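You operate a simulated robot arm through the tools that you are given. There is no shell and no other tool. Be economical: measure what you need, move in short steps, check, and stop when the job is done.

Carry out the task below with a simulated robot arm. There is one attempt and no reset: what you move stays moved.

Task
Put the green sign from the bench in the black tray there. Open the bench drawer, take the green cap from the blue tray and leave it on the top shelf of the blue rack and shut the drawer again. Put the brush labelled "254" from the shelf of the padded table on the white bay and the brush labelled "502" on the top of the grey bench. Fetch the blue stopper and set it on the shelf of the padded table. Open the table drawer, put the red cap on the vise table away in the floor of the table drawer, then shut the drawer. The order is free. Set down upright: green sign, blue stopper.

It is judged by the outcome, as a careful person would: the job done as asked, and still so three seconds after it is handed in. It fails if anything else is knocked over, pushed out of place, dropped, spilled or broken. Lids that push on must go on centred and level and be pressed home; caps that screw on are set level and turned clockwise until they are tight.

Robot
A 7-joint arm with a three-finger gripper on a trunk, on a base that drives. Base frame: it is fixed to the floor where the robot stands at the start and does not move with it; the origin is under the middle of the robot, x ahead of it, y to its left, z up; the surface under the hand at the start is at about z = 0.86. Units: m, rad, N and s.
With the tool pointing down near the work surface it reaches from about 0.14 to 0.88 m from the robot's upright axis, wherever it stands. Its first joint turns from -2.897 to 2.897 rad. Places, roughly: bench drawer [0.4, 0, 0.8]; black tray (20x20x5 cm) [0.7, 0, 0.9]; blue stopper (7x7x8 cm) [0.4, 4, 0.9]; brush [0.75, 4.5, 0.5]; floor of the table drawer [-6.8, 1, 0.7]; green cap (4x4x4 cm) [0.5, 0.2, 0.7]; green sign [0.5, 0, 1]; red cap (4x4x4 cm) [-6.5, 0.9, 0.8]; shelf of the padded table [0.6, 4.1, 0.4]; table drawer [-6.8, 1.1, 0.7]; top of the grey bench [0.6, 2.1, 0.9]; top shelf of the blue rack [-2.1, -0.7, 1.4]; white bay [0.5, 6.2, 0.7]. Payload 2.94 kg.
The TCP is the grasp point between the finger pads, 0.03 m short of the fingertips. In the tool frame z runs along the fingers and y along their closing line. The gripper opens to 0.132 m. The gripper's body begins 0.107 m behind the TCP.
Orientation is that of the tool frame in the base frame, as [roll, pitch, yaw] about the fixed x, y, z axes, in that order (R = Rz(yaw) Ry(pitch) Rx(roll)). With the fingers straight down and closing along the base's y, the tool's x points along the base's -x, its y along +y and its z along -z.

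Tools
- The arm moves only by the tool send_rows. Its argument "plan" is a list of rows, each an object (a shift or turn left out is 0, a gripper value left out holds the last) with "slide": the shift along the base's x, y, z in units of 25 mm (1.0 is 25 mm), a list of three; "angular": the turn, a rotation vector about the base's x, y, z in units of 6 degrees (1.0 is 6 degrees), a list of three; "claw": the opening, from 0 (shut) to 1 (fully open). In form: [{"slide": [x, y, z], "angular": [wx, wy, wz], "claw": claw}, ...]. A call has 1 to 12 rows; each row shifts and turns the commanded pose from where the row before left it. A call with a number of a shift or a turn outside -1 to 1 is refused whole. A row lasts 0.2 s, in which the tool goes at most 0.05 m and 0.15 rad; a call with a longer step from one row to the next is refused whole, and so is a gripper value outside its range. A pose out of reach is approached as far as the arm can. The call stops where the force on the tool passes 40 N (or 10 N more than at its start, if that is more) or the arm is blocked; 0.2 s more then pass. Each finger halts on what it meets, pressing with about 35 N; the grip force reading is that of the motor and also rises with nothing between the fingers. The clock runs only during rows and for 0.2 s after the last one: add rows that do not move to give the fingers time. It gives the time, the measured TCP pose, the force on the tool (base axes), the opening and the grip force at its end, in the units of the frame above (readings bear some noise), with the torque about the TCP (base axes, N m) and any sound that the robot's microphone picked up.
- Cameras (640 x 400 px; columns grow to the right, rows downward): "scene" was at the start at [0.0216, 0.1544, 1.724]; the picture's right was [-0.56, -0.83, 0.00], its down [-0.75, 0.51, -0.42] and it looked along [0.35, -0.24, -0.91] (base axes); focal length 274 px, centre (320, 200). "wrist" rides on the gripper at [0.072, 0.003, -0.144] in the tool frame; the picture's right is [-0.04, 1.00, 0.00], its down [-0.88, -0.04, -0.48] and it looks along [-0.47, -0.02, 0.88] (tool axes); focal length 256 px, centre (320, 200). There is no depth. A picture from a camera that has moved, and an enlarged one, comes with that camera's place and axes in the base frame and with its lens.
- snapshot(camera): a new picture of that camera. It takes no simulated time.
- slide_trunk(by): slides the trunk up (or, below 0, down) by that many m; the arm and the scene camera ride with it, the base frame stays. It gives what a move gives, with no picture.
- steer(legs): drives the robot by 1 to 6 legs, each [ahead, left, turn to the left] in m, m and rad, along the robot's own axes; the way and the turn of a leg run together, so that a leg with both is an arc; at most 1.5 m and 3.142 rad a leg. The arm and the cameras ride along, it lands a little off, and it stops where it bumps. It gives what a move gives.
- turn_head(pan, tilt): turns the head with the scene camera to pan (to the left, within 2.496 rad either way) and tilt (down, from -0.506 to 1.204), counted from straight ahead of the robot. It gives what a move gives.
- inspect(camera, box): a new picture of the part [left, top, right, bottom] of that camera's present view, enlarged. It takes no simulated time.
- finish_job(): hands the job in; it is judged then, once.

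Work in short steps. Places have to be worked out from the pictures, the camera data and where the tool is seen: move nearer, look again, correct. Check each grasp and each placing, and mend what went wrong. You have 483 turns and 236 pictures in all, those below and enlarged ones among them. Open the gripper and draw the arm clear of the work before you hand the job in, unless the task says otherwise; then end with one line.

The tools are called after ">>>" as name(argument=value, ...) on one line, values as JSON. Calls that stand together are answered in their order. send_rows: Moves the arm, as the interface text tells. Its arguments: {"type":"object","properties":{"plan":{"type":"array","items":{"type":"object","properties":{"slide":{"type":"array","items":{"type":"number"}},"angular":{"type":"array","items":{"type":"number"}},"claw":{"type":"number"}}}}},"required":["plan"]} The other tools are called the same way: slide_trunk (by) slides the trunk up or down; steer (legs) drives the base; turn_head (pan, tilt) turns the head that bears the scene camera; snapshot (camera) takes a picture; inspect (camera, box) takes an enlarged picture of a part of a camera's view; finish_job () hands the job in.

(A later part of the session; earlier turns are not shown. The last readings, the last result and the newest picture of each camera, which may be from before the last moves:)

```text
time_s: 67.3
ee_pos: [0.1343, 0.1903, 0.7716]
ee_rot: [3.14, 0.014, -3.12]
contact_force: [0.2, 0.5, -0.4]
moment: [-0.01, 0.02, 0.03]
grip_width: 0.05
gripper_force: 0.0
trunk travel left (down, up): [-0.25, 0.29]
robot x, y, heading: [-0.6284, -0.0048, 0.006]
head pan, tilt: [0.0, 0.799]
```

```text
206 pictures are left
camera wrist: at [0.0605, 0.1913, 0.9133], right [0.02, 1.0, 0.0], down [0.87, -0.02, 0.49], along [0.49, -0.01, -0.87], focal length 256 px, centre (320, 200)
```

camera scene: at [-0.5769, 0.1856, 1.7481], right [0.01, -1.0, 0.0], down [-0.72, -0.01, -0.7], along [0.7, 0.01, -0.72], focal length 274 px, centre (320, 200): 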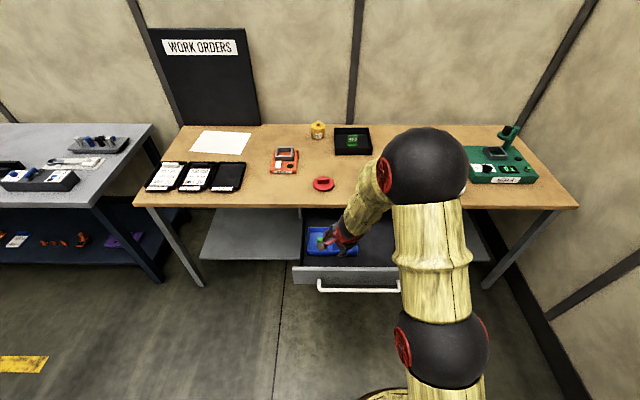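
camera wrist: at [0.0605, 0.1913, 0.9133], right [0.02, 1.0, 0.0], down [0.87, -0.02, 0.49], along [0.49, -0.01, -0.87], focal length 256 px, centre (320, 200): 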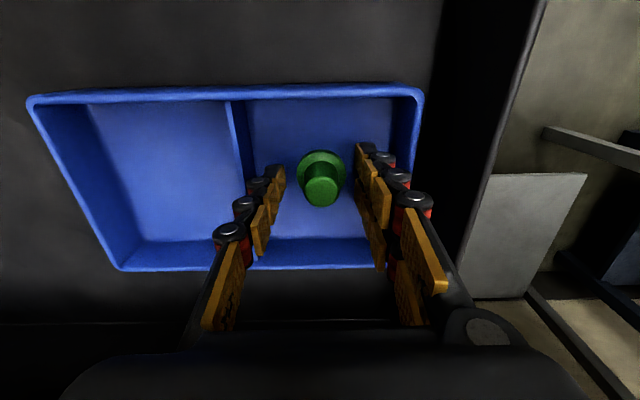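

Aligned. Closing on the cap and lifting.

>>> send_rows(plan=[{"claw": 0}, {}, {}, {}, {"slide": [0, 0, 0.5]}, {"slide": [0, 0, 0.8]}, {"slide": [0, 0, 0.9]}, {"slide": [0, 0, 0.9]}, {"slide": [0, 0, 0.9]}, {"slide": [0, 0, 0.9]}])

>>> snapshot(camera="wrist")

```text
time_s: 69.5
ee_pos: [0.1353, 0.1879, 0.8931]
ee_rot: [3.139, 0.014, -3.119]
contact_force: [-1.1, 0.0, -0.6]
moment: [0.02, 0.02, 0.0]
grip_width: 0.0229
gripper_force: 34.5
trunk travel left (down, up): [-0.25, 0.29]
robot x, y, heading: [-0.6276, -0.0031, 0.001]
head pan, tilt: [0.0, 0.799]
```

```text
205 pictures are left
camera wrist: at [0.06, 0.1901, 1.0364], right [0.02, 1.0, 0.0], down [0.87, -0.02, 0.49], along [0.49, -0.01, -0.87], focal length 256 px, centre (320, 200)
```

wrist: 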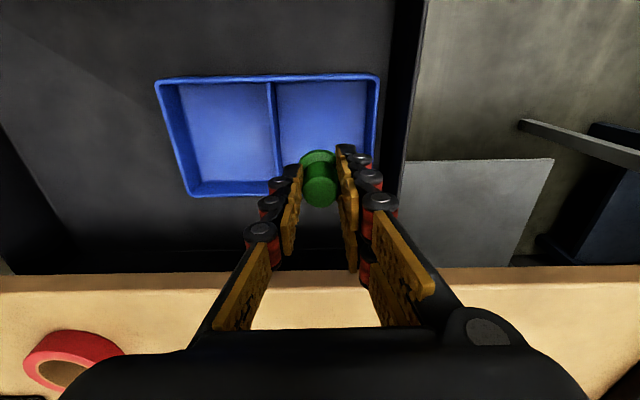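

The cap is held (0.023 wide). I raise and retract the arm for driving to the rack.

>>> send_rows(plan=[{"slide": [0, 0, 1]}, {"slide": [0, 0, 1]}, {"slide": [-0.6, -0.5, 1]}, {"slide": [-0.8, -0.5, 1]}, {"slide": [-0.8, -0.5, 1]}, {"slide": [-0.8, -0.5, 1]}, {"slide": [-0.8, -0.5, 1]}, {"slide": [-0.8, -0.5, 1]}, {"slide": [-0.8, -0.5, 1]}, {"slide": [-0.8, -0.5, 1]}, {"slide": [-0.8, 0, 1]}, {}])

>>> slide_trunk(by=0.28)

>>> steer(legs=[[-1.45, 0.15, 0], [0, 0, -1.5708]])

>>> turn_head(pan=0.0, tilt=0.5)

>>> snapshot(camera="scene")

```text
time_s: 72.1
ee_pos: [-0.0393, 0.0903, 1.1697]
ee_rot: [3.14, 0.011, -3.121]
contact_force: [-0.2, 0.0, -0.7]
moment: [-0.01, 0.0, -0.02]
grip_width: 0.023
gripper_force: 35.2
trunk travel left (down, up): [-0.25, 0.29]
robot x, y, heading: [-0.6259, -0.0039, 0.003]
head pan, tilt: [0.0, 0.799]
```

```text
time_s: 74.9
ee_pos: [-0.0388, 0.0911, 1.4487]
ee_rot: [3.14, 0.015, -3.122]
contact_force: [0.0, 0.2, -0.1]
moment: [0.05, 0.0, -0.01]
grip_width: 0.0229
gripper_force: 35.1
trunk travel left (down, up): [-0.53, 0.01]
robot x, y, heading: [-0.628, -0.0041, 0.009]
head pan, tilt: [0.0, 0.799]
```

```text
time_s: 86.0
ee_pos: [-1.9913, -0.4543, 1.4489]
ee_rot: [3.14, 0.013, 1.606]
contact_force: [0.7, -0.5, 0.6]
moment: [0.01, -0.01, 0.04]
grip_width: 0.023
gripper_force: 35.1
trunk travel left (down, up): [-0.53, 0.01]
robot x, y, heading: [-2.091, 0.1345, -1.551]
head pan, tilt: [0.0, 0.799]
```

```text
time_s: 86.8
ee_pos: [-1.9906, -0.4529, 1.4486]
ee_rot: [3.14, 0.015, 1.609]
contact_force: [0.5, -1.0, 0.1]
moment: [-0.01, -0.01, -0.01]
grip_width: 0.0232
gripper_force: 35.1
trunk travel left (down, up): [-0.53, 0.01]
robot x, y, heading: [-2.0912, 0.1342, -1.549]
head pan, tilt: [0.0, 0.499]
```

```text
204 pictures are left
camera scene: at [-1.9009, 0.0757, 2.0539], right [-1.0, -0.02, 0.0], down [-0.01, 0.48, -0.88], along [0.02, -0.88, -0.48], focal length 274 px, centre (320, 200)
```

scene: 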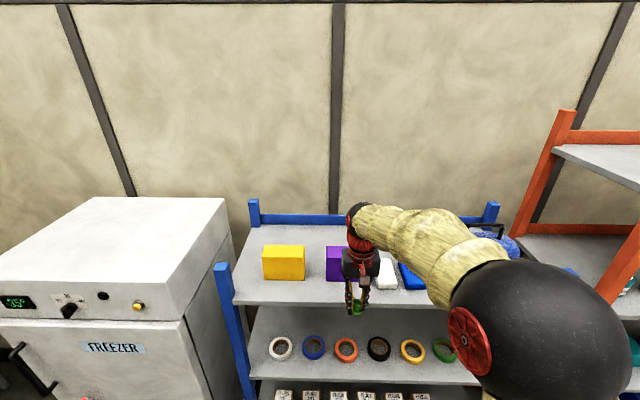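

The cap now hangs just before the shelf front. Top shelf is at z≈1.40, front edge y≈-0.49. I raise the hand and look with the wrist camera.

>>> send_rows(plan=[{"slide": [0, 0, 0.9]}, {"slide": [0, 0, 0.9]}, {"slide": [0.8, 0, 0.6]}, {"slide": [0.8, 0, 0.4]}, {"slide": [0.8, 0, 0]}, {"slide": [0.8, 0, 0]}, {"slide": [0.8, 0, 0]}, {}])

>>> snapshot(camera="wrist")

>>> snapshot(camera="scene")

```text
time_s: 88.6
ee_pos: [-1.8898, -0.4521, 1.5205]
ee_rot: [3.14, 0.015, 1.608]
contact_force: [0.2, -0.2, -0.3]
moment: [-0.02, -0.01, 0.02]
grip_width: 0.0233
gripper_force: 35.0
trunk travel left (down, up): [-0.53, 0.01]
robot x, y, heading: [-2.0923, 0.1336, -1.551]
head pan, tilt: [0.0, 0.499]
```

```text
203 pictures are left
camera wrist: at [-1.8905, -0.3783, 1.6626], right [1.0, -0.01, 0.0], down [-0.01, -0.87, 0.49], along [0.0, -0.49, -0.87], focal length 256 px, centre (320, 200)
```

wrist: 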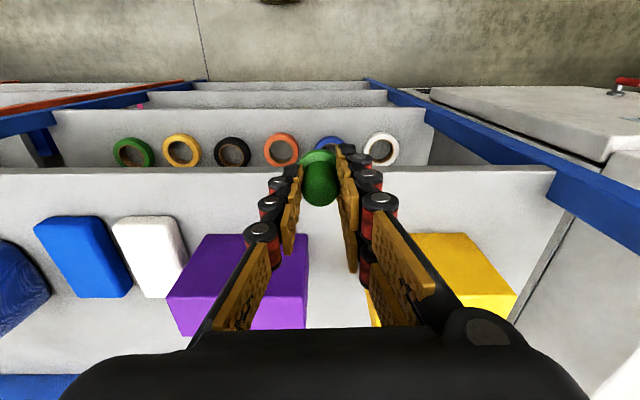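

```text
202 pictures are left
camera scene: at [-1.9017, 0.0757, 2.0541], right [-1.0, -0.02, 0.0], down [-0.01, 0.48, -0.88], along [0.02, -0.88, -0.48], focal length 274 px, centre (320, 200)
```

scene: 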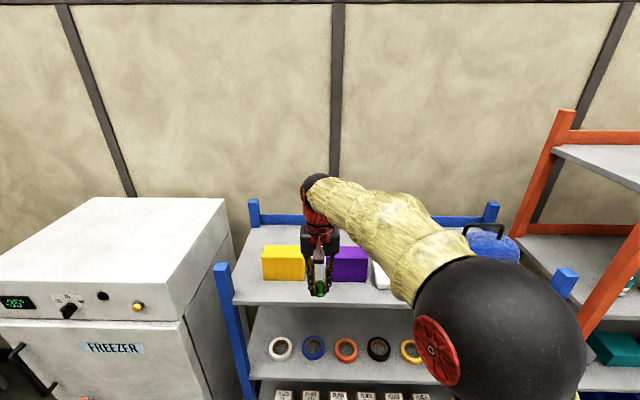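

Shelf front at y≈-0.488, box fronts at ≈-0.577. I move the cap over the free strip at y≈-0.533 and lower it.

>>> send_rows(plan=[{"slide": [0.1, -0.7, 0]}, {"slide": [0.1, -0.9, 0]}, {"slide": [0, -0.9, 0]}, {"slide": [0, -0.7, 0]}, {}, {"slide": [0, 0, -0.8]}, {"slide": [0, 0, -0.8]}, {"slide": [0, 0, -0.8]}, {"slide": [0, 0, -0.3]}, {}])

>>> snapshot(camera="wrist")

>>> inspect(camera="scene", box=[240, 210, 400, 310])

```text
time_s: 90.8
ee_pos: [-1.8854, -0.5333, 1.45]
ee_rot: [-3.141, 0.014, 1.608]
contact_force: [-0.3, -0.1, 0.1]
moment: [0.02, -0.01, 0.02]
grip_width: 0.023
gripper_force: 35.0
trunk travel left (down, up): [-0.53, 0.01]
robot x, y, heading: [-2.0917, 0.1363, -1.543]
head pan, tilt: [0.0, 0.499]
```

```text
201 pictures are left
camera wrist: at [-1.8852, -0.4598, 1.5933], right [1.0, -0.01, 0.0], down [-0.01, -0.87, 0.49], along [0.0, -0.49, -0.87], focal length 256 px, centre (320, 200)
```

wrist: 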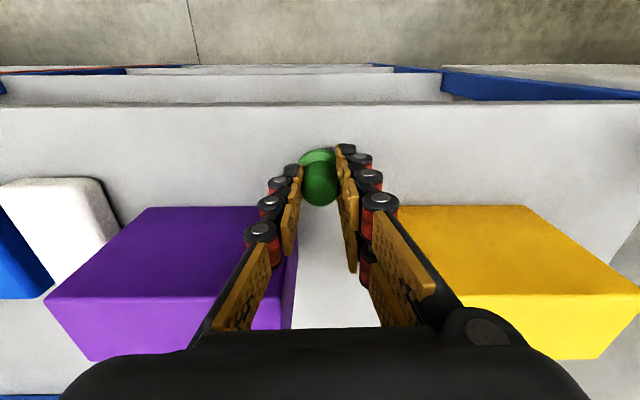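

```text
4.00 times, centred on (320, 260) of scene
camera zoom: at [-1.9007, 0.0752, 2.054], right [-1.0, -0.02, 0.0], down [-0.01, 0.48, -0.88], along [0.02, -0.88, -0.48], focal length 1097 px, centre (320, -40)
```

zoom: 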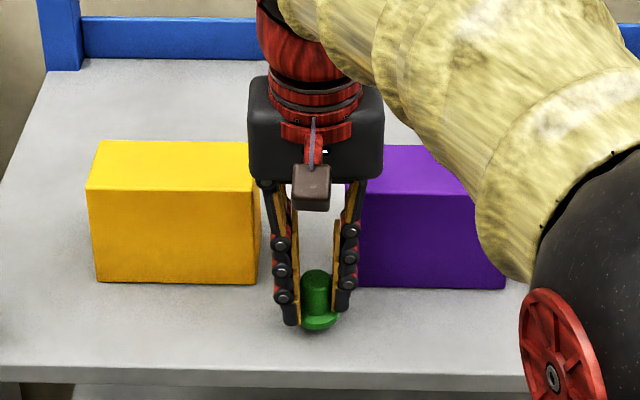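

Good clearance to both boxes. Lowering in small steps to contact.

>>> send_rows(plan=[{"slide": [0, 0, -0.15]}, {"slide": [0, 0, -0.1]}, {"slide": [0, 0, -0.1]}, {"slide": [0, 0, -0.06]}, {}])

```text
time_s: 92.0
ee_pos: [-1.8849, -0.533, 1.4403]
ee_rot: [3.141, 0.014, 1.608]
contact_force: [0.8, 0.4, 0.6]
moment: [-0.01, 0.02, 0.03]
grip_width: 0.0232
gripper_force: 35.5
trunk travel left (down, up): [-0.53, 0.01]
robot x, y, heading: [-2.0917, 0.136, -1.551]
head pan, tilt: [0.0, 0.499]
```

>>> send_rows(plan=[{"slide": [0, 0, -0.1]}, {"slide": [0, 0, -0.1]}, {}])

```text
time_s: 92.8
ee_pos: [-1.886, -0.5332, 1.4398]
ee_rot: [3.139, 0.021, 1.607]
contact_force: [2.2, -2.1, 26.8]
moment: [0.01, 0.04, -0.01]
grip_width: 0.0229
gripper_force: 34.7
trunk travel left (down, up): [-0.53, 0.01]
robot x, y, heading: [-2.0968, 0.1346, -1.545]
head pan, tilt: [0.0, 0.499]
```

Contact with the shelf. Easing up a hair, releasing and rising.

>>> send_rows(plan=[{"slide": [0, 0, 0.16]}, {"claw": 0.35}, {}, {}, {"slide": [0, 0, 0.6]}, {"slide": [0, 0, 0.8]}, {"slide": [0, 0, 0.8]}, {"slide": [0, 0.5, 0.8]}, {"slide": [0, 0.9, 0.5]}, {"slide": [0, 0.9, 0]}, {"slide": [0, 0.9, 0]}, {"slide": [0, 0.9, 0]}])

>>> inspect(camera="scene", box=[240, 210, 400, 310])

```text
time_s: 95.4
ee_pos: [-1.8838, -0.4299, 1.5295]
ee_rot: [3.14, 0.013, 1.606]
contact_force: [-0.9, -0.2, -0.6]
moment: [-0.04, 0.01, 0.05]
grip_width: 0.0462
gripper_force: 0.1
trunk travel left (down, up): [-0.53, 0.01]
robot x, y, heading: [-2.0931, 0.1299, -1.546]
head pan, tilt: [0.0, 0.499]
```

```text
4.00 times, centred on (320, 260) of scene
camera zoom: at [-1.9009, 0.0772, 2.0541], right [-1.0, -0.02, 0.0], down [-0.01, 0.48, -0.88], along [0.02, -0.88, -0.48], focal length 1097 px, centre (320, -40)
```

zoom: 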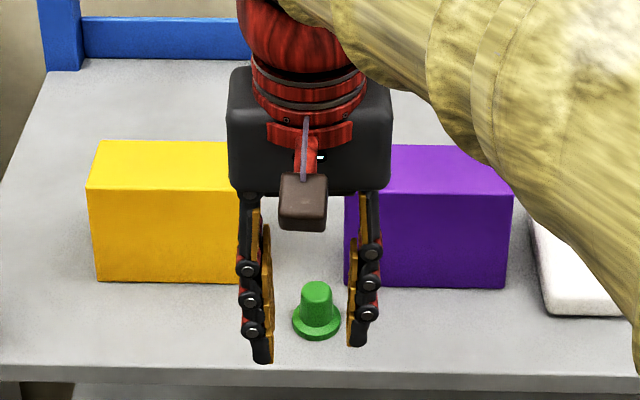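

The cap stands on the top shelf. Now back to the bench to shut the drawer.

>>> steer(legs=[[0, 0, 1.548], [1.45, -0.13, 0], [0.1, 0, 0]])

>>> slide_trunk(by=-0.28)

>>> turn_head(pan=0.0, tilt=0.85)

>>> snapshot(camera="scene")

```text
time_s: 107.2
ee_pos: [0.0322, 0.1934, 1.5278]
ee_rot: [3.14, 0.012, -3.126]
contact_force: [1.1, -0.3, 0.3]
moment: [0.02, 0.07, 0.01]
grip_width: 0.0463
gripper_force: 0.1
trunk travel left (down, up): [-0.53, 0.01]
robot x, y, heading: [-0.5367, -0.0014, -0.0]
head pan, tilt: [0.0, 0.499]
```

```text
time_s: 110.0
ee_pos: [0.0303, 0.1943, 1.2489]
ee_rot: [3.139, 0.012, -3.125]
contact_force: [-0.5, 0.0, -0.1]
moment: [-0.03, -0.03, 0.0]
grip_width: 0.0459
gripper_force: 0.1
trunk travel left (down, up): [-0.25, 0.29]
robot x, y, heading: [-0.5393, -0.0049, 0.005]
head pan, tilt: [0.0, 0.499]
```

```text
time_s: 110.8
ee_pos: [0.0305, 0.1947, 1.2497]
ee_rot: [3.14, 0.012, -3.126]
contact_force: [-0.5, -0.9, -0.2]
moment: [-0.03, 0.0, -0.03]
grip_width: 0.0462
gripper_force: 0.1
trunk travel left (down, up): [-0.25, 0.29]
robot x, y, heading: [-0.5395, -0.0054, 0.002]
head pan, tilt: [0.0, 0.85]
```

```text
198 pictures are left
camera scene: at [-0.4888, 0.185, 1.7441], right [0.0, -1.0, 0.0], down [-0.75, 0.0, -0.66], along [0.66, 0.0, -0.75], focal length 274 px, centre (320, 200)
```

scene: 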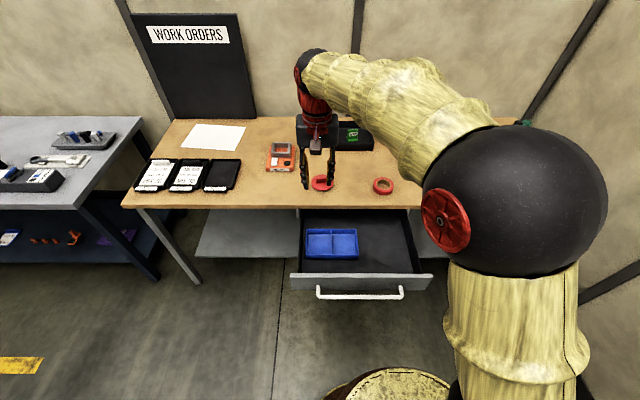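

The bar is at x≈-0.08, y≈-0.12..0.19. I bring the closed fingers down in front of it at x≈-0.16.

>>> send_rows(plan=[{"slide": [-0.8, -0.6, 0], "claw": 0}, {"slide": [-0.8, -0.6, -0.5]}, {"slide": [-0.8, -0.6, -1]}, {"slide": [-0.8, -0.6, -1]}, {"slide": [-0.8, -0.6, -1]}, {"slide": [-0.8, -0.6, -1]}, {"slide": [-0.8, -0.6, -1]}, {"slide": [-0.8, -0.6, -1]}, {"slide": [-0.8, -0.6, -1]}, {"slide": [-0.4, -0.6, -1]}, {"slide": [0, 0, -1]}, {}])

>>> send_rows(plan=[{"slide": [0, 0, -1]}, {"slide": [0, 0, -1]}, {"slide": [0, 0, -1]}, {"slide": [0, 0, -1]}, {"slide": [0, 0, -1]}, {"slide": [0, 0, -1]}, {"slide": [0, 0, -1]}, {"slide": [0, 0, -1]}, {"slide": [0, 0, -1]}, {"slide": [0, 0, -1]}, {}])

>>> snapshot(camera="scene")

```text
time_s: 113.4
ee_pos: [-0.1607, 0.0428, 1.0112]
ee_rot: [3.14, 0.012, -3.127]
contact_force: [-0.1, 0.5, -0.8]
moment: [-0.04, 0.02, 0.0]
grip_width: 0.0
gripper_force: 28.7
trunk travel left (down, up): [-0.25, 0.29]
robot x, y, heading: [-0.5394, -0.0023, 0.008]
head pan, tilt: [0.0, 0.85]
```

```text
time_s: 115.8
ee_pos: [-0.1604, 0.0423, 0.76]
ee_rot: [3.14, 0.011, -3.126]
contact_force: [0.3, 0.6, -0.1]
moment: [-0.01, -0.02, -0.03]
grip_width: 0.0
gripper_force: 28.4
trunk travel left (down, up): [-0.25, 0.29]
robot x, y, heading: [-0.5383, -0.0035, 0.003]
head pan, tilt: [0.0, 0.85]
```

```text
197 pictures are left
camera scene: at [-0.4887, 0.1849, 1.744], right [0.0, -1.0, 0.0], down [-0.75, 0.0, -0.66], along [0.66, 0.0, -0.75], focal length 274 px, centre (320, 200)
```

scene: 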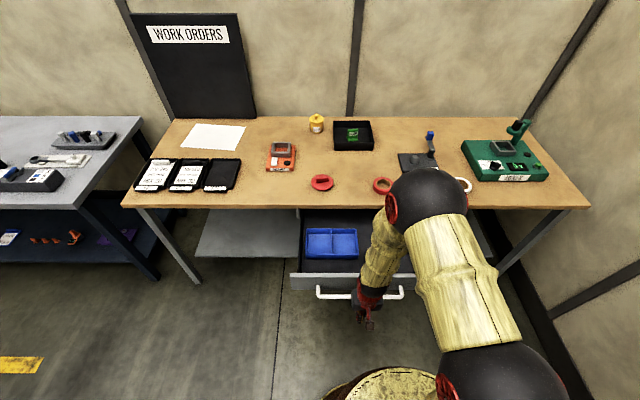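

Positioned in front of the bar. Pushing it in along +x.

>>> send_rows(plan=[{"slide": [0.8, 0, 0]}, {"slide": [0.8, 0, 0]}, {"slide": [0.6, 0, 0]}, {"slide": [0.6, 0, 0]}, {"slide": [0.6, 0, 0]}, {"slide": [0.6, 0, 0]}, {"slide": [0.6, 0, 0]}, {"slide": [0.6, 0, 0]}, {"slide": [0.6, 0, 0]}, {"slide": [0.6, 0, 0]}, {"slide": [0.6, 0, 0]}, {}])

>>> snapshot(camera="scene")

```text
time_s: 118.4
ee_pos: [0.0166, 0.0429, 0.7622]
ee_rot: [3.14, 0.013, -3.125]
contact_force: [0.3, -0.2, -0.2]
moment: [0.02, 0.0, -0.02]
grip_width: 0.0
gripper_force: 28.2
trunk travel left (down, up): [-0.25, 0.29]
robot x, y, heading: [-0.5396, -0.0023, -0.003]
head pan, tilt: [0.0, 0.85]
```

```text
196 pictures are left
camera scene: at [-0.4886, 0.1849, 1.744], right [0.0, -1.0, 0.0], down [-0.75, 0.0, -0.66], along [0.66, 0.0, -0.75], focal length 274 px, centre (320, 200)
```

scene: 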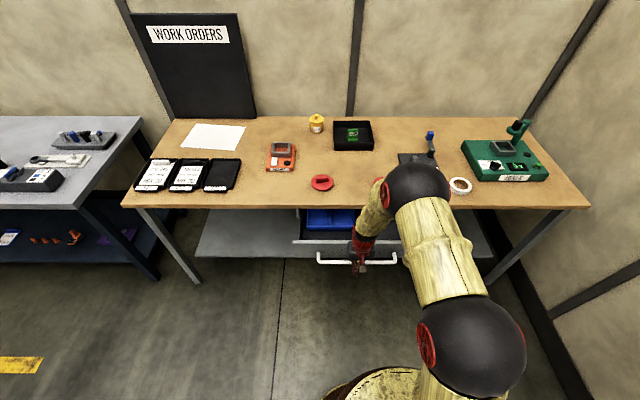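

The drawer glides in. Continuing until it meets its stop.

>>> send_rows(plan=[{"slide": [0.7, 0, 0]}, {"slide": [0.7, 0, 0]}, {"slide": [0.7, 0, 0]}, {"slide": [0.7, 0, 0]}, {"slide": [0.7, 0, 0]}, {"slide": [0.7, 0, 0]}, {"slide": [0.7, 0, 0]}, {"slide": [0.7, 0, 0]}, {"slide": [0.5, 0, 0]}, {"slide": [0.4, 0, 0]}, {"slide": [0.3, 0, 0]}, {"slide": [0.3, 0, 0]}])

>>> inspect(camera="scene", box=[260, 160, 460, 285])

```text
time_s: 121.0
ee_pos: [0.1934, 0.0435, 0.7614]
ee_rot: [3.141, 0.014, -3.126]
contact_force: [-0.6, 1.4, -0.6]
moment: [0.0, -0.02, 0.03]
grip_width: 0.0
gripper_force: 28.3
trunk travel left (down, up): [-0.25, 0.29]
robot x, y, heading: [-0.5376, -0.0047, 0.0]
head pan, tilt: [0.0, 0.85]
```

```text
3.20 times, centred on (360, 222) of scene
camera zoom: at [-0.4886, 0.1849, 1.744], right [0.0, -1.0, 0.0], down [-0.75, 0.0, -0.66], along [0.66, 0.0, -0.75], focal length 878 px, centre (192, 128)
```

zoom: 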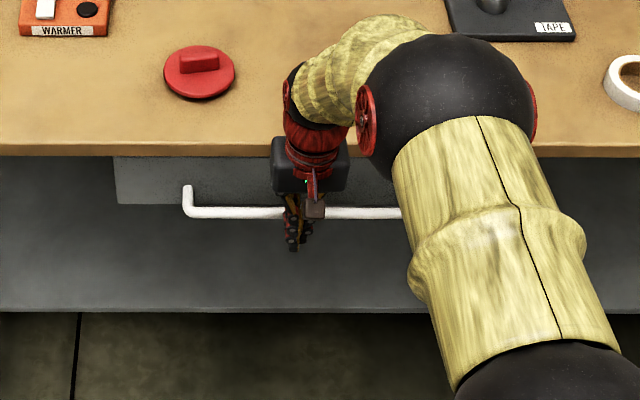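

About 2-3 cm to go. Push gently until the stop.

>>> send_rows(plan=[{"slide": [0.3, 0, 0]}, {"slide": [0.3, 0, 0]}, {"slide": [0.3, 0, 0]}, {"slide": [0.3, 0, 0]}, {"slide": [0.3, 0, 0]}, {}])

>>> inspect(camera="scene", box=[260, 160, 460, 285])

```text
time_s: 121.9
ee_pos: [0.2091, 0.0433, 0.7538]
ee_rot: [3.14, -0.008, -3.127]
contact_force: [-5.8, 0.6, -3.0]
moment: [0.0, 0.08, 0.0]
grip_width: 0.0002
gripper_force: 28.6
trunk travel left (down, up): [-0.25, 0.29]
robot x, y, heading: [-0.5408, -0.0046, 0.002]
head pan, tilt: [0.0, 0.85]
stopped in row 4: the force on the tool passed its limit at 48 N (the readings are from after the stop); the commanded pose is now the measured one
```

```text
3.20 times, centred on (360, 222) of scene
camera zoom: at [-0.4887, 0.185, 1.7439], right [0.0, -1.0, 0.0], down [-0.75, 0.0, -0.66], along [0.66, 0.0, -0.75], focal length 878 px, centre (192, 128)
```

zoom: 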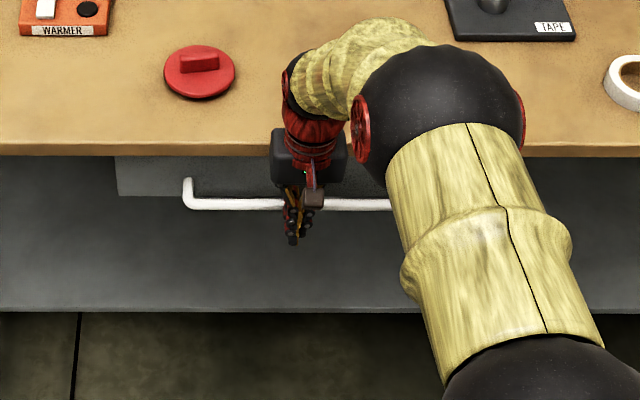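

Computed bar position x≈0.243 matches the closed position; the drawer is shut. Backing off and raising to a travel pose.

>>> send_rows(plan=[{"slide": [-0.8, 0, 0]}, {"slide": [-0.8, 0, 0.3]}, {"slide": [-0.8, 0, 1]}, {"slide": [-0.8, 0, 1]}, {"slide": [-0.8, 0, 1]}, {"slide": [-0.4, 0, 1]}, {"slide": [0, 0, 1]}, {"slide": [0, 0, 1]}, {"slide": [0, 0, 1]}, {"slide": [0, 0, 1]}, {"slide": [0, 0, 1]}, {"slide": [0, 0, 1]}])

>>> send_rows(plan=[{"slide": [0, 0, 1]}, {"slide": [0, 0, 1]}, {"slide": [0, 0, 1]}, {"slide": [0, 0, 1]}, {"slide": [0, 0, 1]}, {"slide": [0, 0, 1]}, {"slide": [0, 0, 1]}, {}])

>>> turn_head(pan=0.9, tilt=0.45)

>>> snapshot(camera="scene")

```text
time_s: 124.5
ee_pos: [0.1013, 0.0445, 1.0138]
ee_rot: [-3.141, -0.004, -3.126]
contact_force: [0.9, -0.2, -1.0]
moment: [0.0, 0.01, -0.02]
grip_width: 0.0
gripper_force: 28.8
trunk travel left (down, up): [-0.25, 0.29]
robot x, y, heading: [-0.5411, -0.0013, 0.001]
head pan, tilt: [0.0, 0.85]
```

```text
time_s: 126.3
ee_pos: [0.1017, 0.0427, 1.1906]
ee_rot: [-3.141, -0.004, -3.125]
contact_force: [-0.2, -0.4, 0.3]
moment: [0.0, 0.03, -0.01]
grip_width: 0.0004
gripper_force: 29.0
trunk travel left (down, up): [-0.25, 0.29]
robot x, y, heading: [-0.5387, -0.0021, -0.002]
head pan, tilt: [0.0, 0.85]
```

```text
time_s: 127.5
ee_pos: [0.101, 0.0432, 1.1903]
ee_rot: [-3.141, -0.004, -3.125]
contact_force: [-0.4, 0.2, -1.3]
moment: [0.0, 0.01, 0.0]
grip_width: 0.0
gripper_force: 28.0
trunk travel left (down, up): [-0.25, 0.29]
robot x, y, heading: [-0.5389, -0.0007, 0.0]
head pan, tilt: [0.901, 0.45]
```

```text
193 pictures are left
camera scene: at [-0.5105, 0.2568, 1.7784], right [0.78, -0.62, 0.0], down [-0.27, -0.34, -0.9], along [0.56, 0.71, -0.44], focal length 274 px, centre (320, 200)
```

scene: 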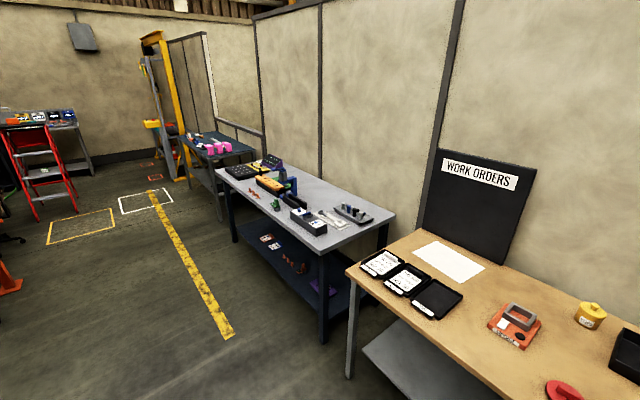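

The lane along y at x≈-0.5 is free. Driving left to the padded table and looking at it.

>>> steer(legs=[[0, 1.4, 0], [0, 1.4, 0], [0, 1.2, 0]])

>>> turn_head(pan=0.0, tilt=0.75)

>>> snapshot(camera="scene")

>>> turn_head(pan=1.0, tilt=0.5)

>>> snapshot(camera="scene")

```text
time_s: 146.7
ee_pos: [0.0762, 4.0366, 1.1898]
ee_rot: [-3.141, -0.004, -3.117]
contact_force: [0.0, -0.6, 0.2]
moment: [-0.01, 0.0, 0.0]
grip_width: 0.0
gripper_force: 28.7
trunk travel left (down, up): [-0.25, 0.29]
robot x, y, heading: [-0.563, 3.983, 0.011]
head pan, tilt: [0.901, 0.45]
```

```text
time_s: 147.9
ee_pos: [0.0744, 4.0354, 1.1905]
ee_rot: [-3.14, -0.003, -3.118]
contact_force: [0.0, 0.1, -0.6]
moment: [0.01, 0.02, 0.03]
grip_width: 0.0001
gripper_force: 28.6
trunk travel left (down, up): [-0.25, 0.29]
robot x, y, heading: [-0.5657, 3.9798, 0.01]
head pan, tilt: [0.0, 0.75]
```

```text
192 pictures are left
camera scene: at [-0.5122, 4.1725, 1.7521], right [0.01, -1.0, 0.0], down [-0.68, -0.01, -0.73], along [0.73, 0.01, -0.68], focal length 274 px, centre (320, 200)
```

scene: 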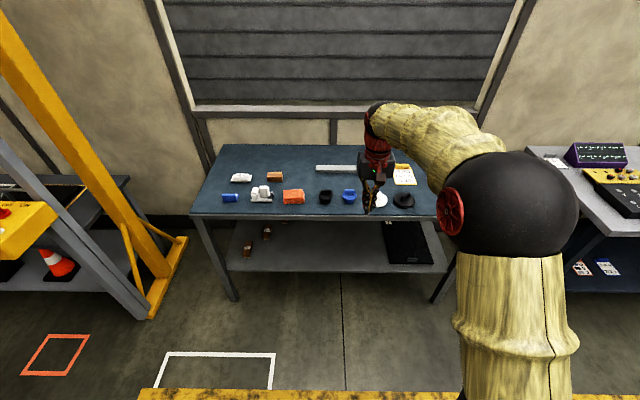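

```text
time_s: 149.2
ee_pos: [0.0744, 4.0353, 1.1904]
ee_rot: [-3.141, -0.004, -3.118]
contact_force: [-0.1, -1.3, -0.3]
moment: [0.01, 0.02, -0.01]
grip_width: 0.0
gripper_force: 28.9
trunk travel left (down, up): [-0.25, 0.29]
robot x, y, heading: [-0.5668, 3.9813, 0.009]
head pan, tilt: [1.0, 0.499]
```

```text
191 pictures are left
camera scene: at [-0.5467, 4.2486, 1.774], right [0.85, -0.53, 0.0], down [-0.26, -0.41, -0.88], along [0.47, 0.74, -0.48], focal length 274 px, centre (320, 200)
```

scene: 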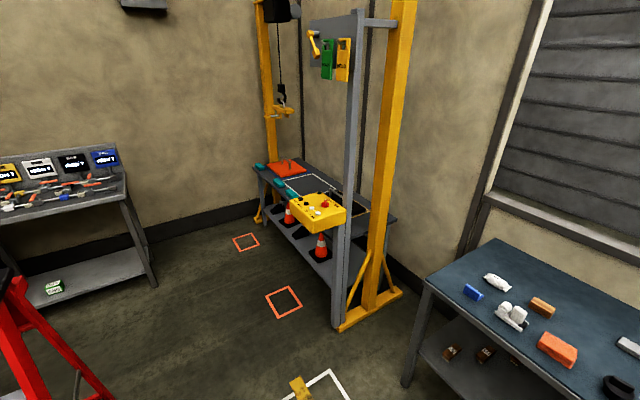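

Brushes are on the lower shelf to the left; the white bay appears to be a white outline on the gantry table. I inspect these details.

>>> inspect(camera="scene", box=[240, 130, 420, 270])

>>> inspect(camera="scene", box=[400, 300, 640, 400])

>>> turn_head(pan=0.15, tilt=0.85)

>>> inspect(camera="scene", box=[220, 130, 480, 290])

```text
2.86 times, centred on (330, 200) of scene
camera zoom: at [-0.5467, 4.2486, 1.774], right [0.85, -0.53, 0.0], down [-0.26, -0.41, -0.88], along [0.47, 0.74, -0.48], focal length 784 px, centre (291, 200)
```

zoom: 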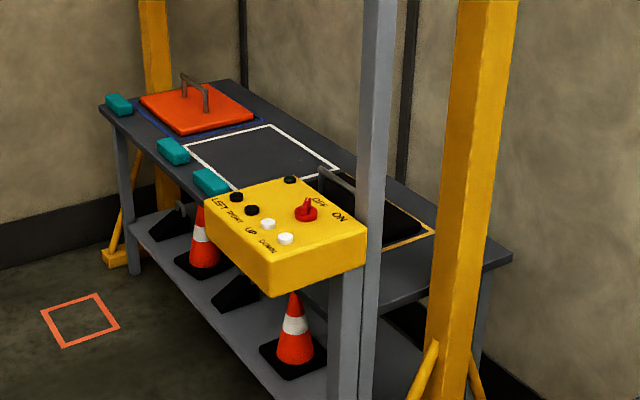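

```text
2.67 times, centred on (520, 350) of scene
camera zoom: at [-0.5467, 4.2486, 1.774], right [0.85, -0.53, 0.0], down [-0.26, -0.41, -0.88], along [0.47, 0.74, -0.48], focal length 732 px, centre (-213, -200)
```

zoom: 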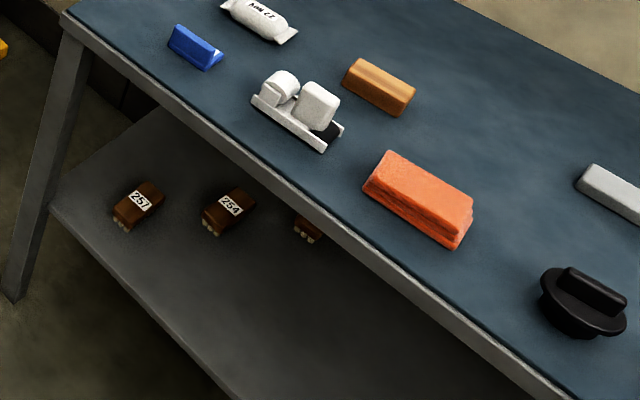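

```text
time_s: 150.3
ee_pos: [0.0747, 4.0363, 1.1906]
ee_rot: [-3.141, -0.004, -3.118]
contact_force: [-0.2, 0.4, 0.0]
moment: [-0.01, 0.02, -0.01]
grip_width: 0.0
gripper_force: 28.6
trunk travel left (down, up): [-0.25, 0.29]
robot x, y, heading: [-0.563, 3.9851, 0.012]
head pan, tilt: [0.15, 0.85]
```

```text
2.46 times, centred on (350, 210) of scene
camera zoom: at [-0.5179, 4.1841, 1.7441], right [0.16, -0.99, 0.0], down [-0.74, -0.12, -0.66], along [0.65, 0.11, -0.75], focal length 675 px, centre (246, 175)
```

zoom: 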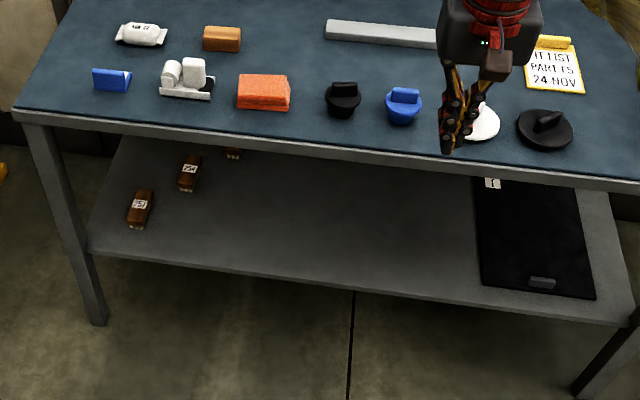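

Brushes: 251 at ≈(0.48,4.62), 254 at ≈(0.61,4.52) and a third at ≈(0.70,4.43), on the shelf (z≈0.4) under the table top. I lower the trunk and tilt the tool forward to look under the table with the wrist camera.

>>> slide_trunk(by=-0.24)

>>> send_rows(plan=[{"slide": [0, 0, -0.5], "angular": [0, -1, 0]}, {"slide": [0, 0, -0.8], "angular": [0, -1, 0]}, {"slide": [0, 0.5, -0.8], "angular": [0, -1, 0]}, {"slide": [0, 0.5, -0.8], "angular": [0, -1, 0]}, {"slide": [0, 0.5, -0.8], "angular": [0, -1, 0]}, {"slide": [0, 0.5, -0.8], "angular": [0, -1, 0]}, {"slide": [0, 0.5, -0.8], "angular": [0, -1, 0]}, {"slide": [0, 0.5, -0.8], "angular": [0, -1, 0]}, {"slide": [0, 0.5, -0.8]}, {"slide": [0, 0.5, -0.8]}, {"slide": [0, 0.5, -0.8]}, {}])

>>> snapshot(camera="wrist")

>>> snapshot(camera="scene")

```text
time_s: 152.8
ee_pos: [0.0755, 4.0355, 0.9499]
ee_rot: [-3.141, -0.004, -3.118]
contact_force: [0.3, -0.3, -0.5]
moment: [0.03, 0.02, -0.01]
grip_width: 0.0
gripper_force: 28.7
trunk travel left (down, up): [-0.01, 0.53]
robot x, y, heading: [-0.5653, 3.9862, 0.013]
head pan, tilt: [0.15, 0.85]
```

```text
time_s: 155.4
ee_pos: [0.0765, 4.1465, 0.7375]
ee_rot: [-3.116, 0.834, -3.106]
contact_force: [0.2, -0.6, -0.1]
moment: [0.04, -0.01, -0.03]
grip_width: 0.0
gripper_force: 28.7
trunk travel left (down, up): [-0.01, 0.53]
robot x, y, heading: [-0.5648, 3.9818, 0.011]
head pan, tilt: [0.15, 0.85]
```

```text
187 pictures are left
camera wrist: at [-0.0791, 4.148, 0.78], right [0.01, 1.0, 0.01], down [0.24, -0.02, 0.97], along [0.97, -0.01, -0.24], focal length 256 px, centre (320, 200)
```

wrist: 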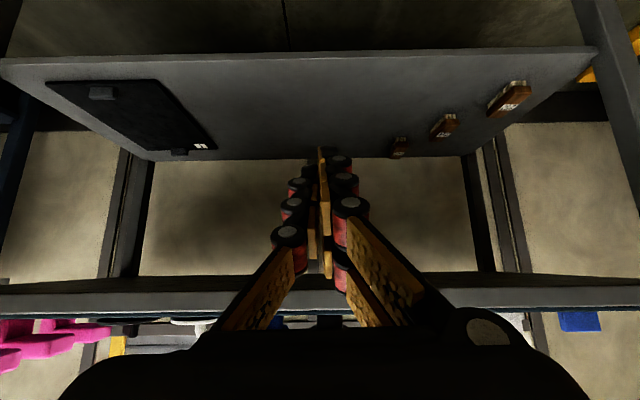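

```text
186 pictures are left
camera scene: at [-0.518, 4.1842, 1.504], right [0.16, -0.99, 0.0], down [-0.74, -0.12, -0.66], along [0.65, 0.11, -0.75], focal length 274 px, centre (320, 200)
```

scene: 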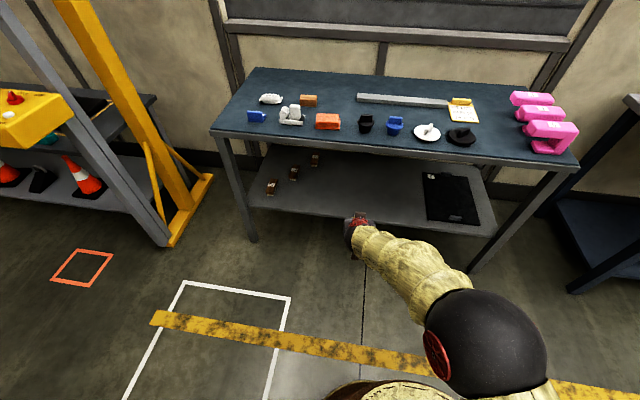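

Both views show all three brushes. Zooming in for labels and shape.

>>> inspect(camera="wrist", box=[370, 60, 570, 185])

>>> inspect(camera="scene", box=[240, 140, 340, 205])

```text
3.20 times, centred on (470, 122) of wrist
camera zoom: at [-0.0791, 4.148, 0.78], right [0.01, 1.0, 0.01], down [0.24, -0.02, 0.97], along [0.97, -0.01, -0.24], focal length 819 px, centre (-160, 448)
```

zoom: 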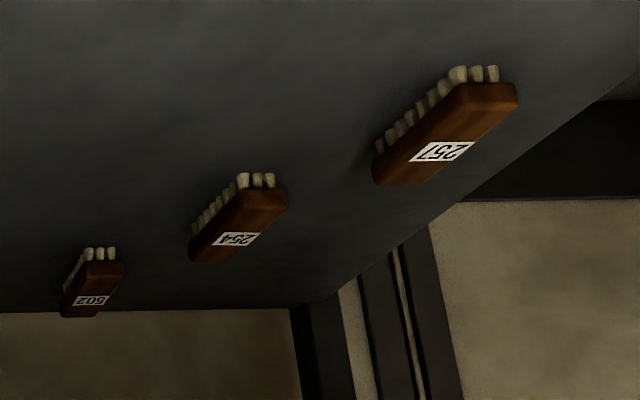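

```text
6.15 times, centred on (290, 172) of scene
camera zoom: at [-0.518, 4.1842, 1.504], right [0.16, -0.99, 0.0], down [-0.74, -0.12, -0.66], along [0.65, 0.11, -0.75], focal length 1688 px, centre (505, 369)
```

zoom: 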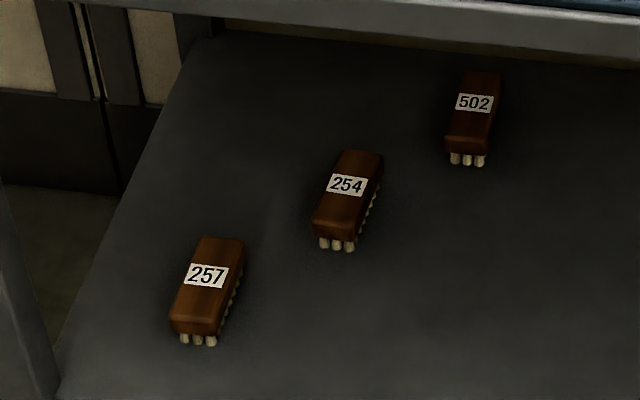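

Labels: 257 (front-left), 254 (middle), 502 (back). Brushes lie bristles-down along x; the shelf seems nearer z≈0.34. I draw the hand in and lower it, then drive forward 0.46 m.

>>> send_rows(plan=[{"slide": [-0.8, 0, -0.5]}, {"slide": [-0.8, 0, -0.8]}, {"slide": [-0.8, 0.2, -0.8]}, {"slide": [-0.8, 0.2, -0.8]}, {"slide": [-0.8, 0.2, -0.8]}, {"slide": [-0.8, 0.2, -0.8]}, {"slide": [0, 0.2, -0.8]}, {"slide": [0, 0.2, -0.8]}, {}])

```text
time_s: 157.4
ee_pos: [-0.0451, 4.1786, 0.5847]
ee_rot: [-3.116, 0.835, -3.104]
contact_force: [-0.9, 0.4, -0.4]
moment: [0.0, -0.02, -0.02]
grip_width: 0.0001
gripper_force: 28.9
trunk travel left (down, up): [-0.01, 0.53]
robot x, y, heading: [-0.5656, 3.9818, 0.01]
head pan, tilt: [0.15, 0.85]
```

>>> steer(legs=[[0, 0.33, 0], [0.4, 0, 0]])

>>> snapshot(camera="wrist")

>>> snapshot(camera="scene")

```text
time_s: 161.7
ee_pos: [0.3523, 4.5163, 0.585]
ee_rot: [-3.116, 0.833, -3.104]
contact_force: [-0.3, 0.6, 0.9]
moment: [0.0, -0.03, 0.02]
grip_width: 0.0
gripper_force: 28.8
trunk travel left (down, up): [-0.01, 0.53]
robot x, y, heading: [-0.1692, 4.3213, 0.013]
head pan, tilt: [0.15, 0.85]
```

```text
183 pictures are left
camera wrist: at [0.1966, 4.5168, 0.6284], right [0.01, 1.0, 0.01], down [0.24, -0.02, 0.97], along [0.97, -0.01, -0.24], focal length 256 px, centre (320, 200)
```

wrist: 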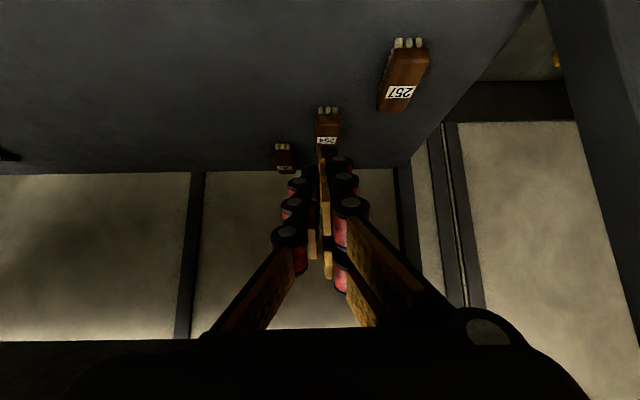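

```text
182 pictures are left
camera scene: at [-0.1214, 4.5219, 1.504], right [0.16, -0.99, 0.0], down [-0.74, -0.12, -0.66], along [0.65, 0.11, -0.75], focal length 274 px, centre (320, 200)
```

scene: 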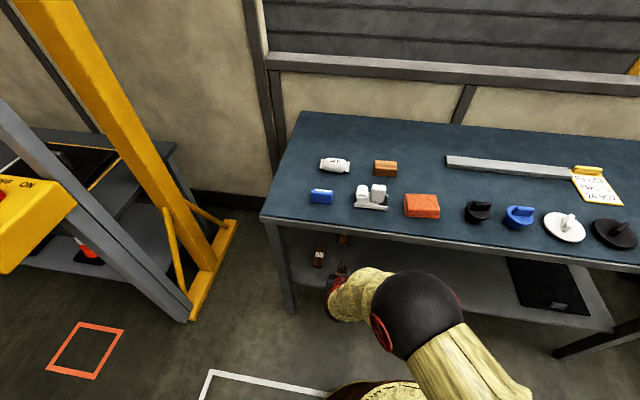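

Triangulated: 254's top centre ≈(0.65, 4.53, 0.40), 502 ≈(0.79, 4.43, 0.40), shelf ≈0.35, table edge x≈0.40 at z≈0.8. I drive 0.1 m nearer and open the fingers to 66 mm.

>>> steer(legs=[[0.1, 0, 0]])

>>> send_rows(plan=[{"slide": [0.3, 0, -0.8], "claw": 0.5}, {"slide": [0.3, 0, -0.8]}, {"slide": [0.3, 0, -0.8]}, {"slide": [0.3, 0, -0.6]}, {}, {}])

>>> snapshot(camera="wrist")

```text
time_s: 162.9
ee_pos: [0.45, 4.5173, 0.5851]
ee_rot: [-3.116, 0.834, -3.105]
contact_force: [0.1, -0.1, -0.6]
moment: [0.04, -0.01, -0.01]
grip_width: 0.0
gripper_force: 28.6
trunk travel left (down, up): [-0.01, 0.53]
robot x, y, heading: [-0.0668, 4.3235, 0.008]
head pan, tilt: [0.15, 0.85]
```

```text
time_s: 164.3
ee_pos: [0.4788, 4.5177, 0.5104]
ee_rot: [-3.114, 0.833, -3.103]
contact_force: [-0.5, 0.2, 0.1]
moment: [-0.02, -0.01, -0.01]
grip_width: 0.0656
gripper_force: 0.0
trunk travel left (down, up): [-0.01, 0.53]
robot x, y, heading: [-0.0682, 4.32, 0.013]
head pan, tilt: [0.15, 0.85]
```

```text
181 pictures are left
camera wrist: at [0.3242, 4.5181, 0.5528], right [0.01, 1.0, 0.01], down [0.24, -0.02, 0.97], along [0.97, -0.01, -0.24], focal length 256 px, centre (320, 200)
```

wrist: 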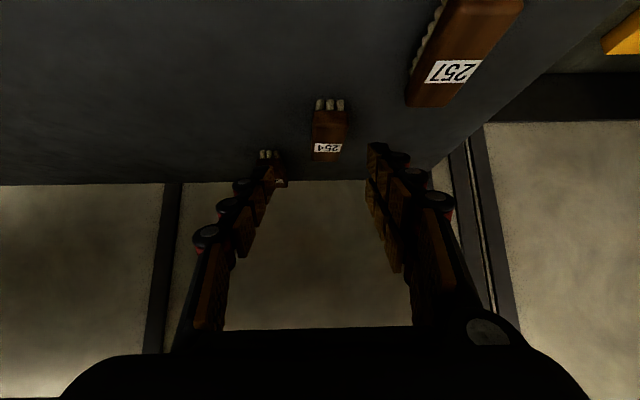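

Label ray gives 254 at (0.643, 4.527). Advancing diagonally with the fingers straddling it.

>>> send_rows(plan=[{"slide": [0.8, 0.07, -0.6]}, {"slide": [0.8, 0.07, -0.6]}, {"slide": [0.8, 0.07, -0.6]}, {"slide": [0.8, 0.07, -0.6]}, {"slide": [0.8, 0.07, -0.6]}, {}, {}])

>>> snapshot(camera="wrist")

>>> snapshot(camera="scene")

```text
time_s: 165.9
ee_pos: [0.5729, 4.5254, 0.4366]
ee_rot: [-3.108, 0.834, -3.096]
contact_force: [0.1, 1.1, 0.4]
moment: [-0.01, -0.03, -0.02]
grip_width: 0.0661
gripper_force: 0.0
trunk travel left (down, up): [-0.01, 0.53]
robot x, y, heading: [-0.0673, 4.3184, 0.013]
head pan, tilt: [0.15, 0.85]
```

```text
180 pictures are left
camera wrist: at [0.418, 4.5268, 0.4791], right [0.01, 1.0, 0.01], down [0.24, -0.01, 0.97], along [0.97, 0.0, -0.24], focal length 256 px, centre (320, 200)
```

wrist: 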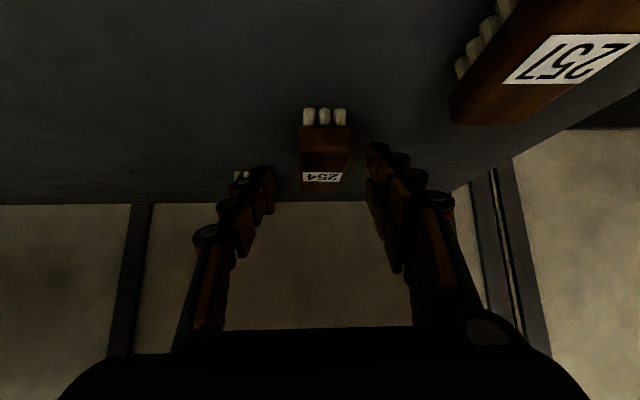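

```text
179 pictures are left
camera scene: at [-0.0319, 4.5237, 1.5041], right [0.16, -0.99, 0.0], down [-0.74, -0.12, -0.66], along [0.66, 0.11, -0.75], focal length 274 px, centre (320, 200)
```

scene: 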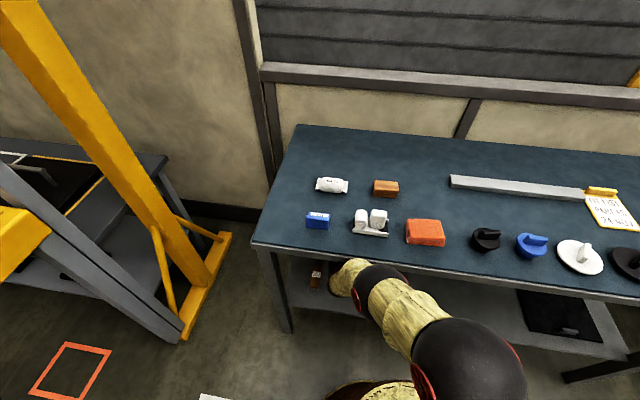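

254's block: front x≈0.595, top z≈0.40, shelf ≈0.36, centre y≈4.529. Moving to the grasp pose.

>>> send_rows(plan=[{"slide": [0.7, 0.16, -0.45]}, {"slide": [0.7, 0, -0.45]}, {"slide": [0.7, 0, -0.45]}, {"slide": [0.6, 0, -0.35]}, {}, {}])

>>> snapshot(camera="wrist")

```text
time_s: 167.3
ee_pos: [0.6272, 4.5403, 0.3921]
ee_rot: [-3.119, 0.828, -3.078]
contact_force: [8.4, 6.0, 44.8]
moment: [1.85, -0.38, -0.18]
grip_width: 0.0752
gripper_force: 6.1
trunk travel left (down, up): [-0.01, 0.53]
robot x, y, heading: [-0.0768, 4.3196, 0.016]
head pan, tilt: [0.15, 0.85]
stopped in row 6: the force on the tool passed its limit at 46 N (the readings are from after the stop); the commanded pose is now the measured one
```

```text
178 pictures are left
camera wrist: at [0.4725, 4.5356, 0.4374], right [-0.02, 1.0, 0.02], down [0.24, -0.01, 0.97], along [0.97, 0.02, -0.24], focal length 256 px, centre (320, 200)
```

wrist: 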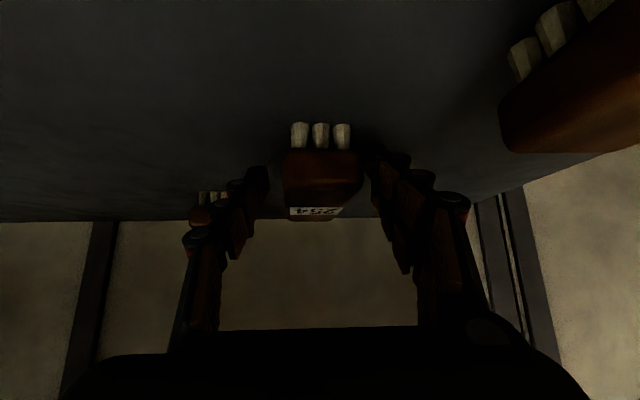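

The fingertips touched the shelf (z≈0.365). Raising slightly to relieve it and re-checking.

>>> send_rows(plan=[{"slide": [0, 0, 0.5]}, {}, {}])

>>> inspect(camera="wrist", box=[160, 80, 480, 280])

```text
time_s: 167.5
ee_pos: [0.6289, 4.5437, 0.3924]
ee_rot: [3.139, 0.823, -3.088]
contact_force: [-5.7, 5.1, 21.8]
moment: [0.91, 0.12, 0.21]
grip_width: 0.0759
gripper_force: 5.4
trunk travel left (down, up): [-0.01, 0.53]
robot x, y, heading: [-0.0762, 4.3231, 0.028]
head pan, tilt: [0.15, 0.85]
stopped in row 1: the force on the tool passed its limit at 68 N (the readings are from after the stop); the commanded pose is now the measured one
```

```text
2.00 times, centred on (320, 180) of wrist
camera zoom: at [0.4747, 4.5377, 0.437], right [-0.03, 1.0, 0.03], down [0.25, -0.03, 0.97], along [0.97, 0.04, -0.25], focal length 512 px, centre (320, 240)
```

zoom: 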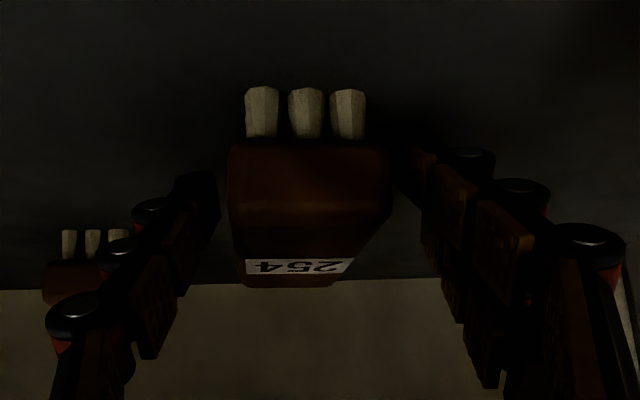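

Still loaded after rising, so something else may be touching. Looking from the scene camera.

>>> turn_head(pan=0.1, tilt=1.1)

>>> snapshot(camera="scene")

```text
time_s: 168.3
ee_pos: [0.6315, 4.5401, 0.3905]
ee_rot: [-3.141, 0.822, -3.091]
contact_force: [-1.7, 7.6, 23.9]
moment: [1.1, 0.09, 0.09]
grip_width: 0.0763
gripper_force: 6.7
trunk travel left (down, up): [-0.01, 0.53]
robot x, y, heading: [-0.0745, 4.3244, 0.024]
head pan, tilt: [0.099, 1.1]
```

```text
176 pictures are left
camera scene: at [-0.0808, 4.5488, 1.4849], right [0.12, -0.99, 0.03], down [-0.87, -0.12, -0.47], along [0.47, 0.04, -0.88], focal length 274 px, centre (320, 200)
```

scene: 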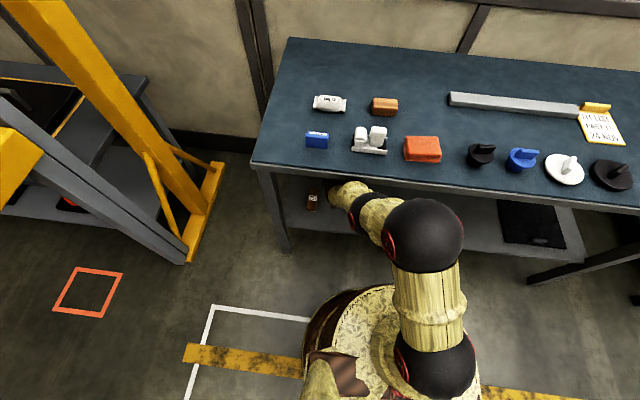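

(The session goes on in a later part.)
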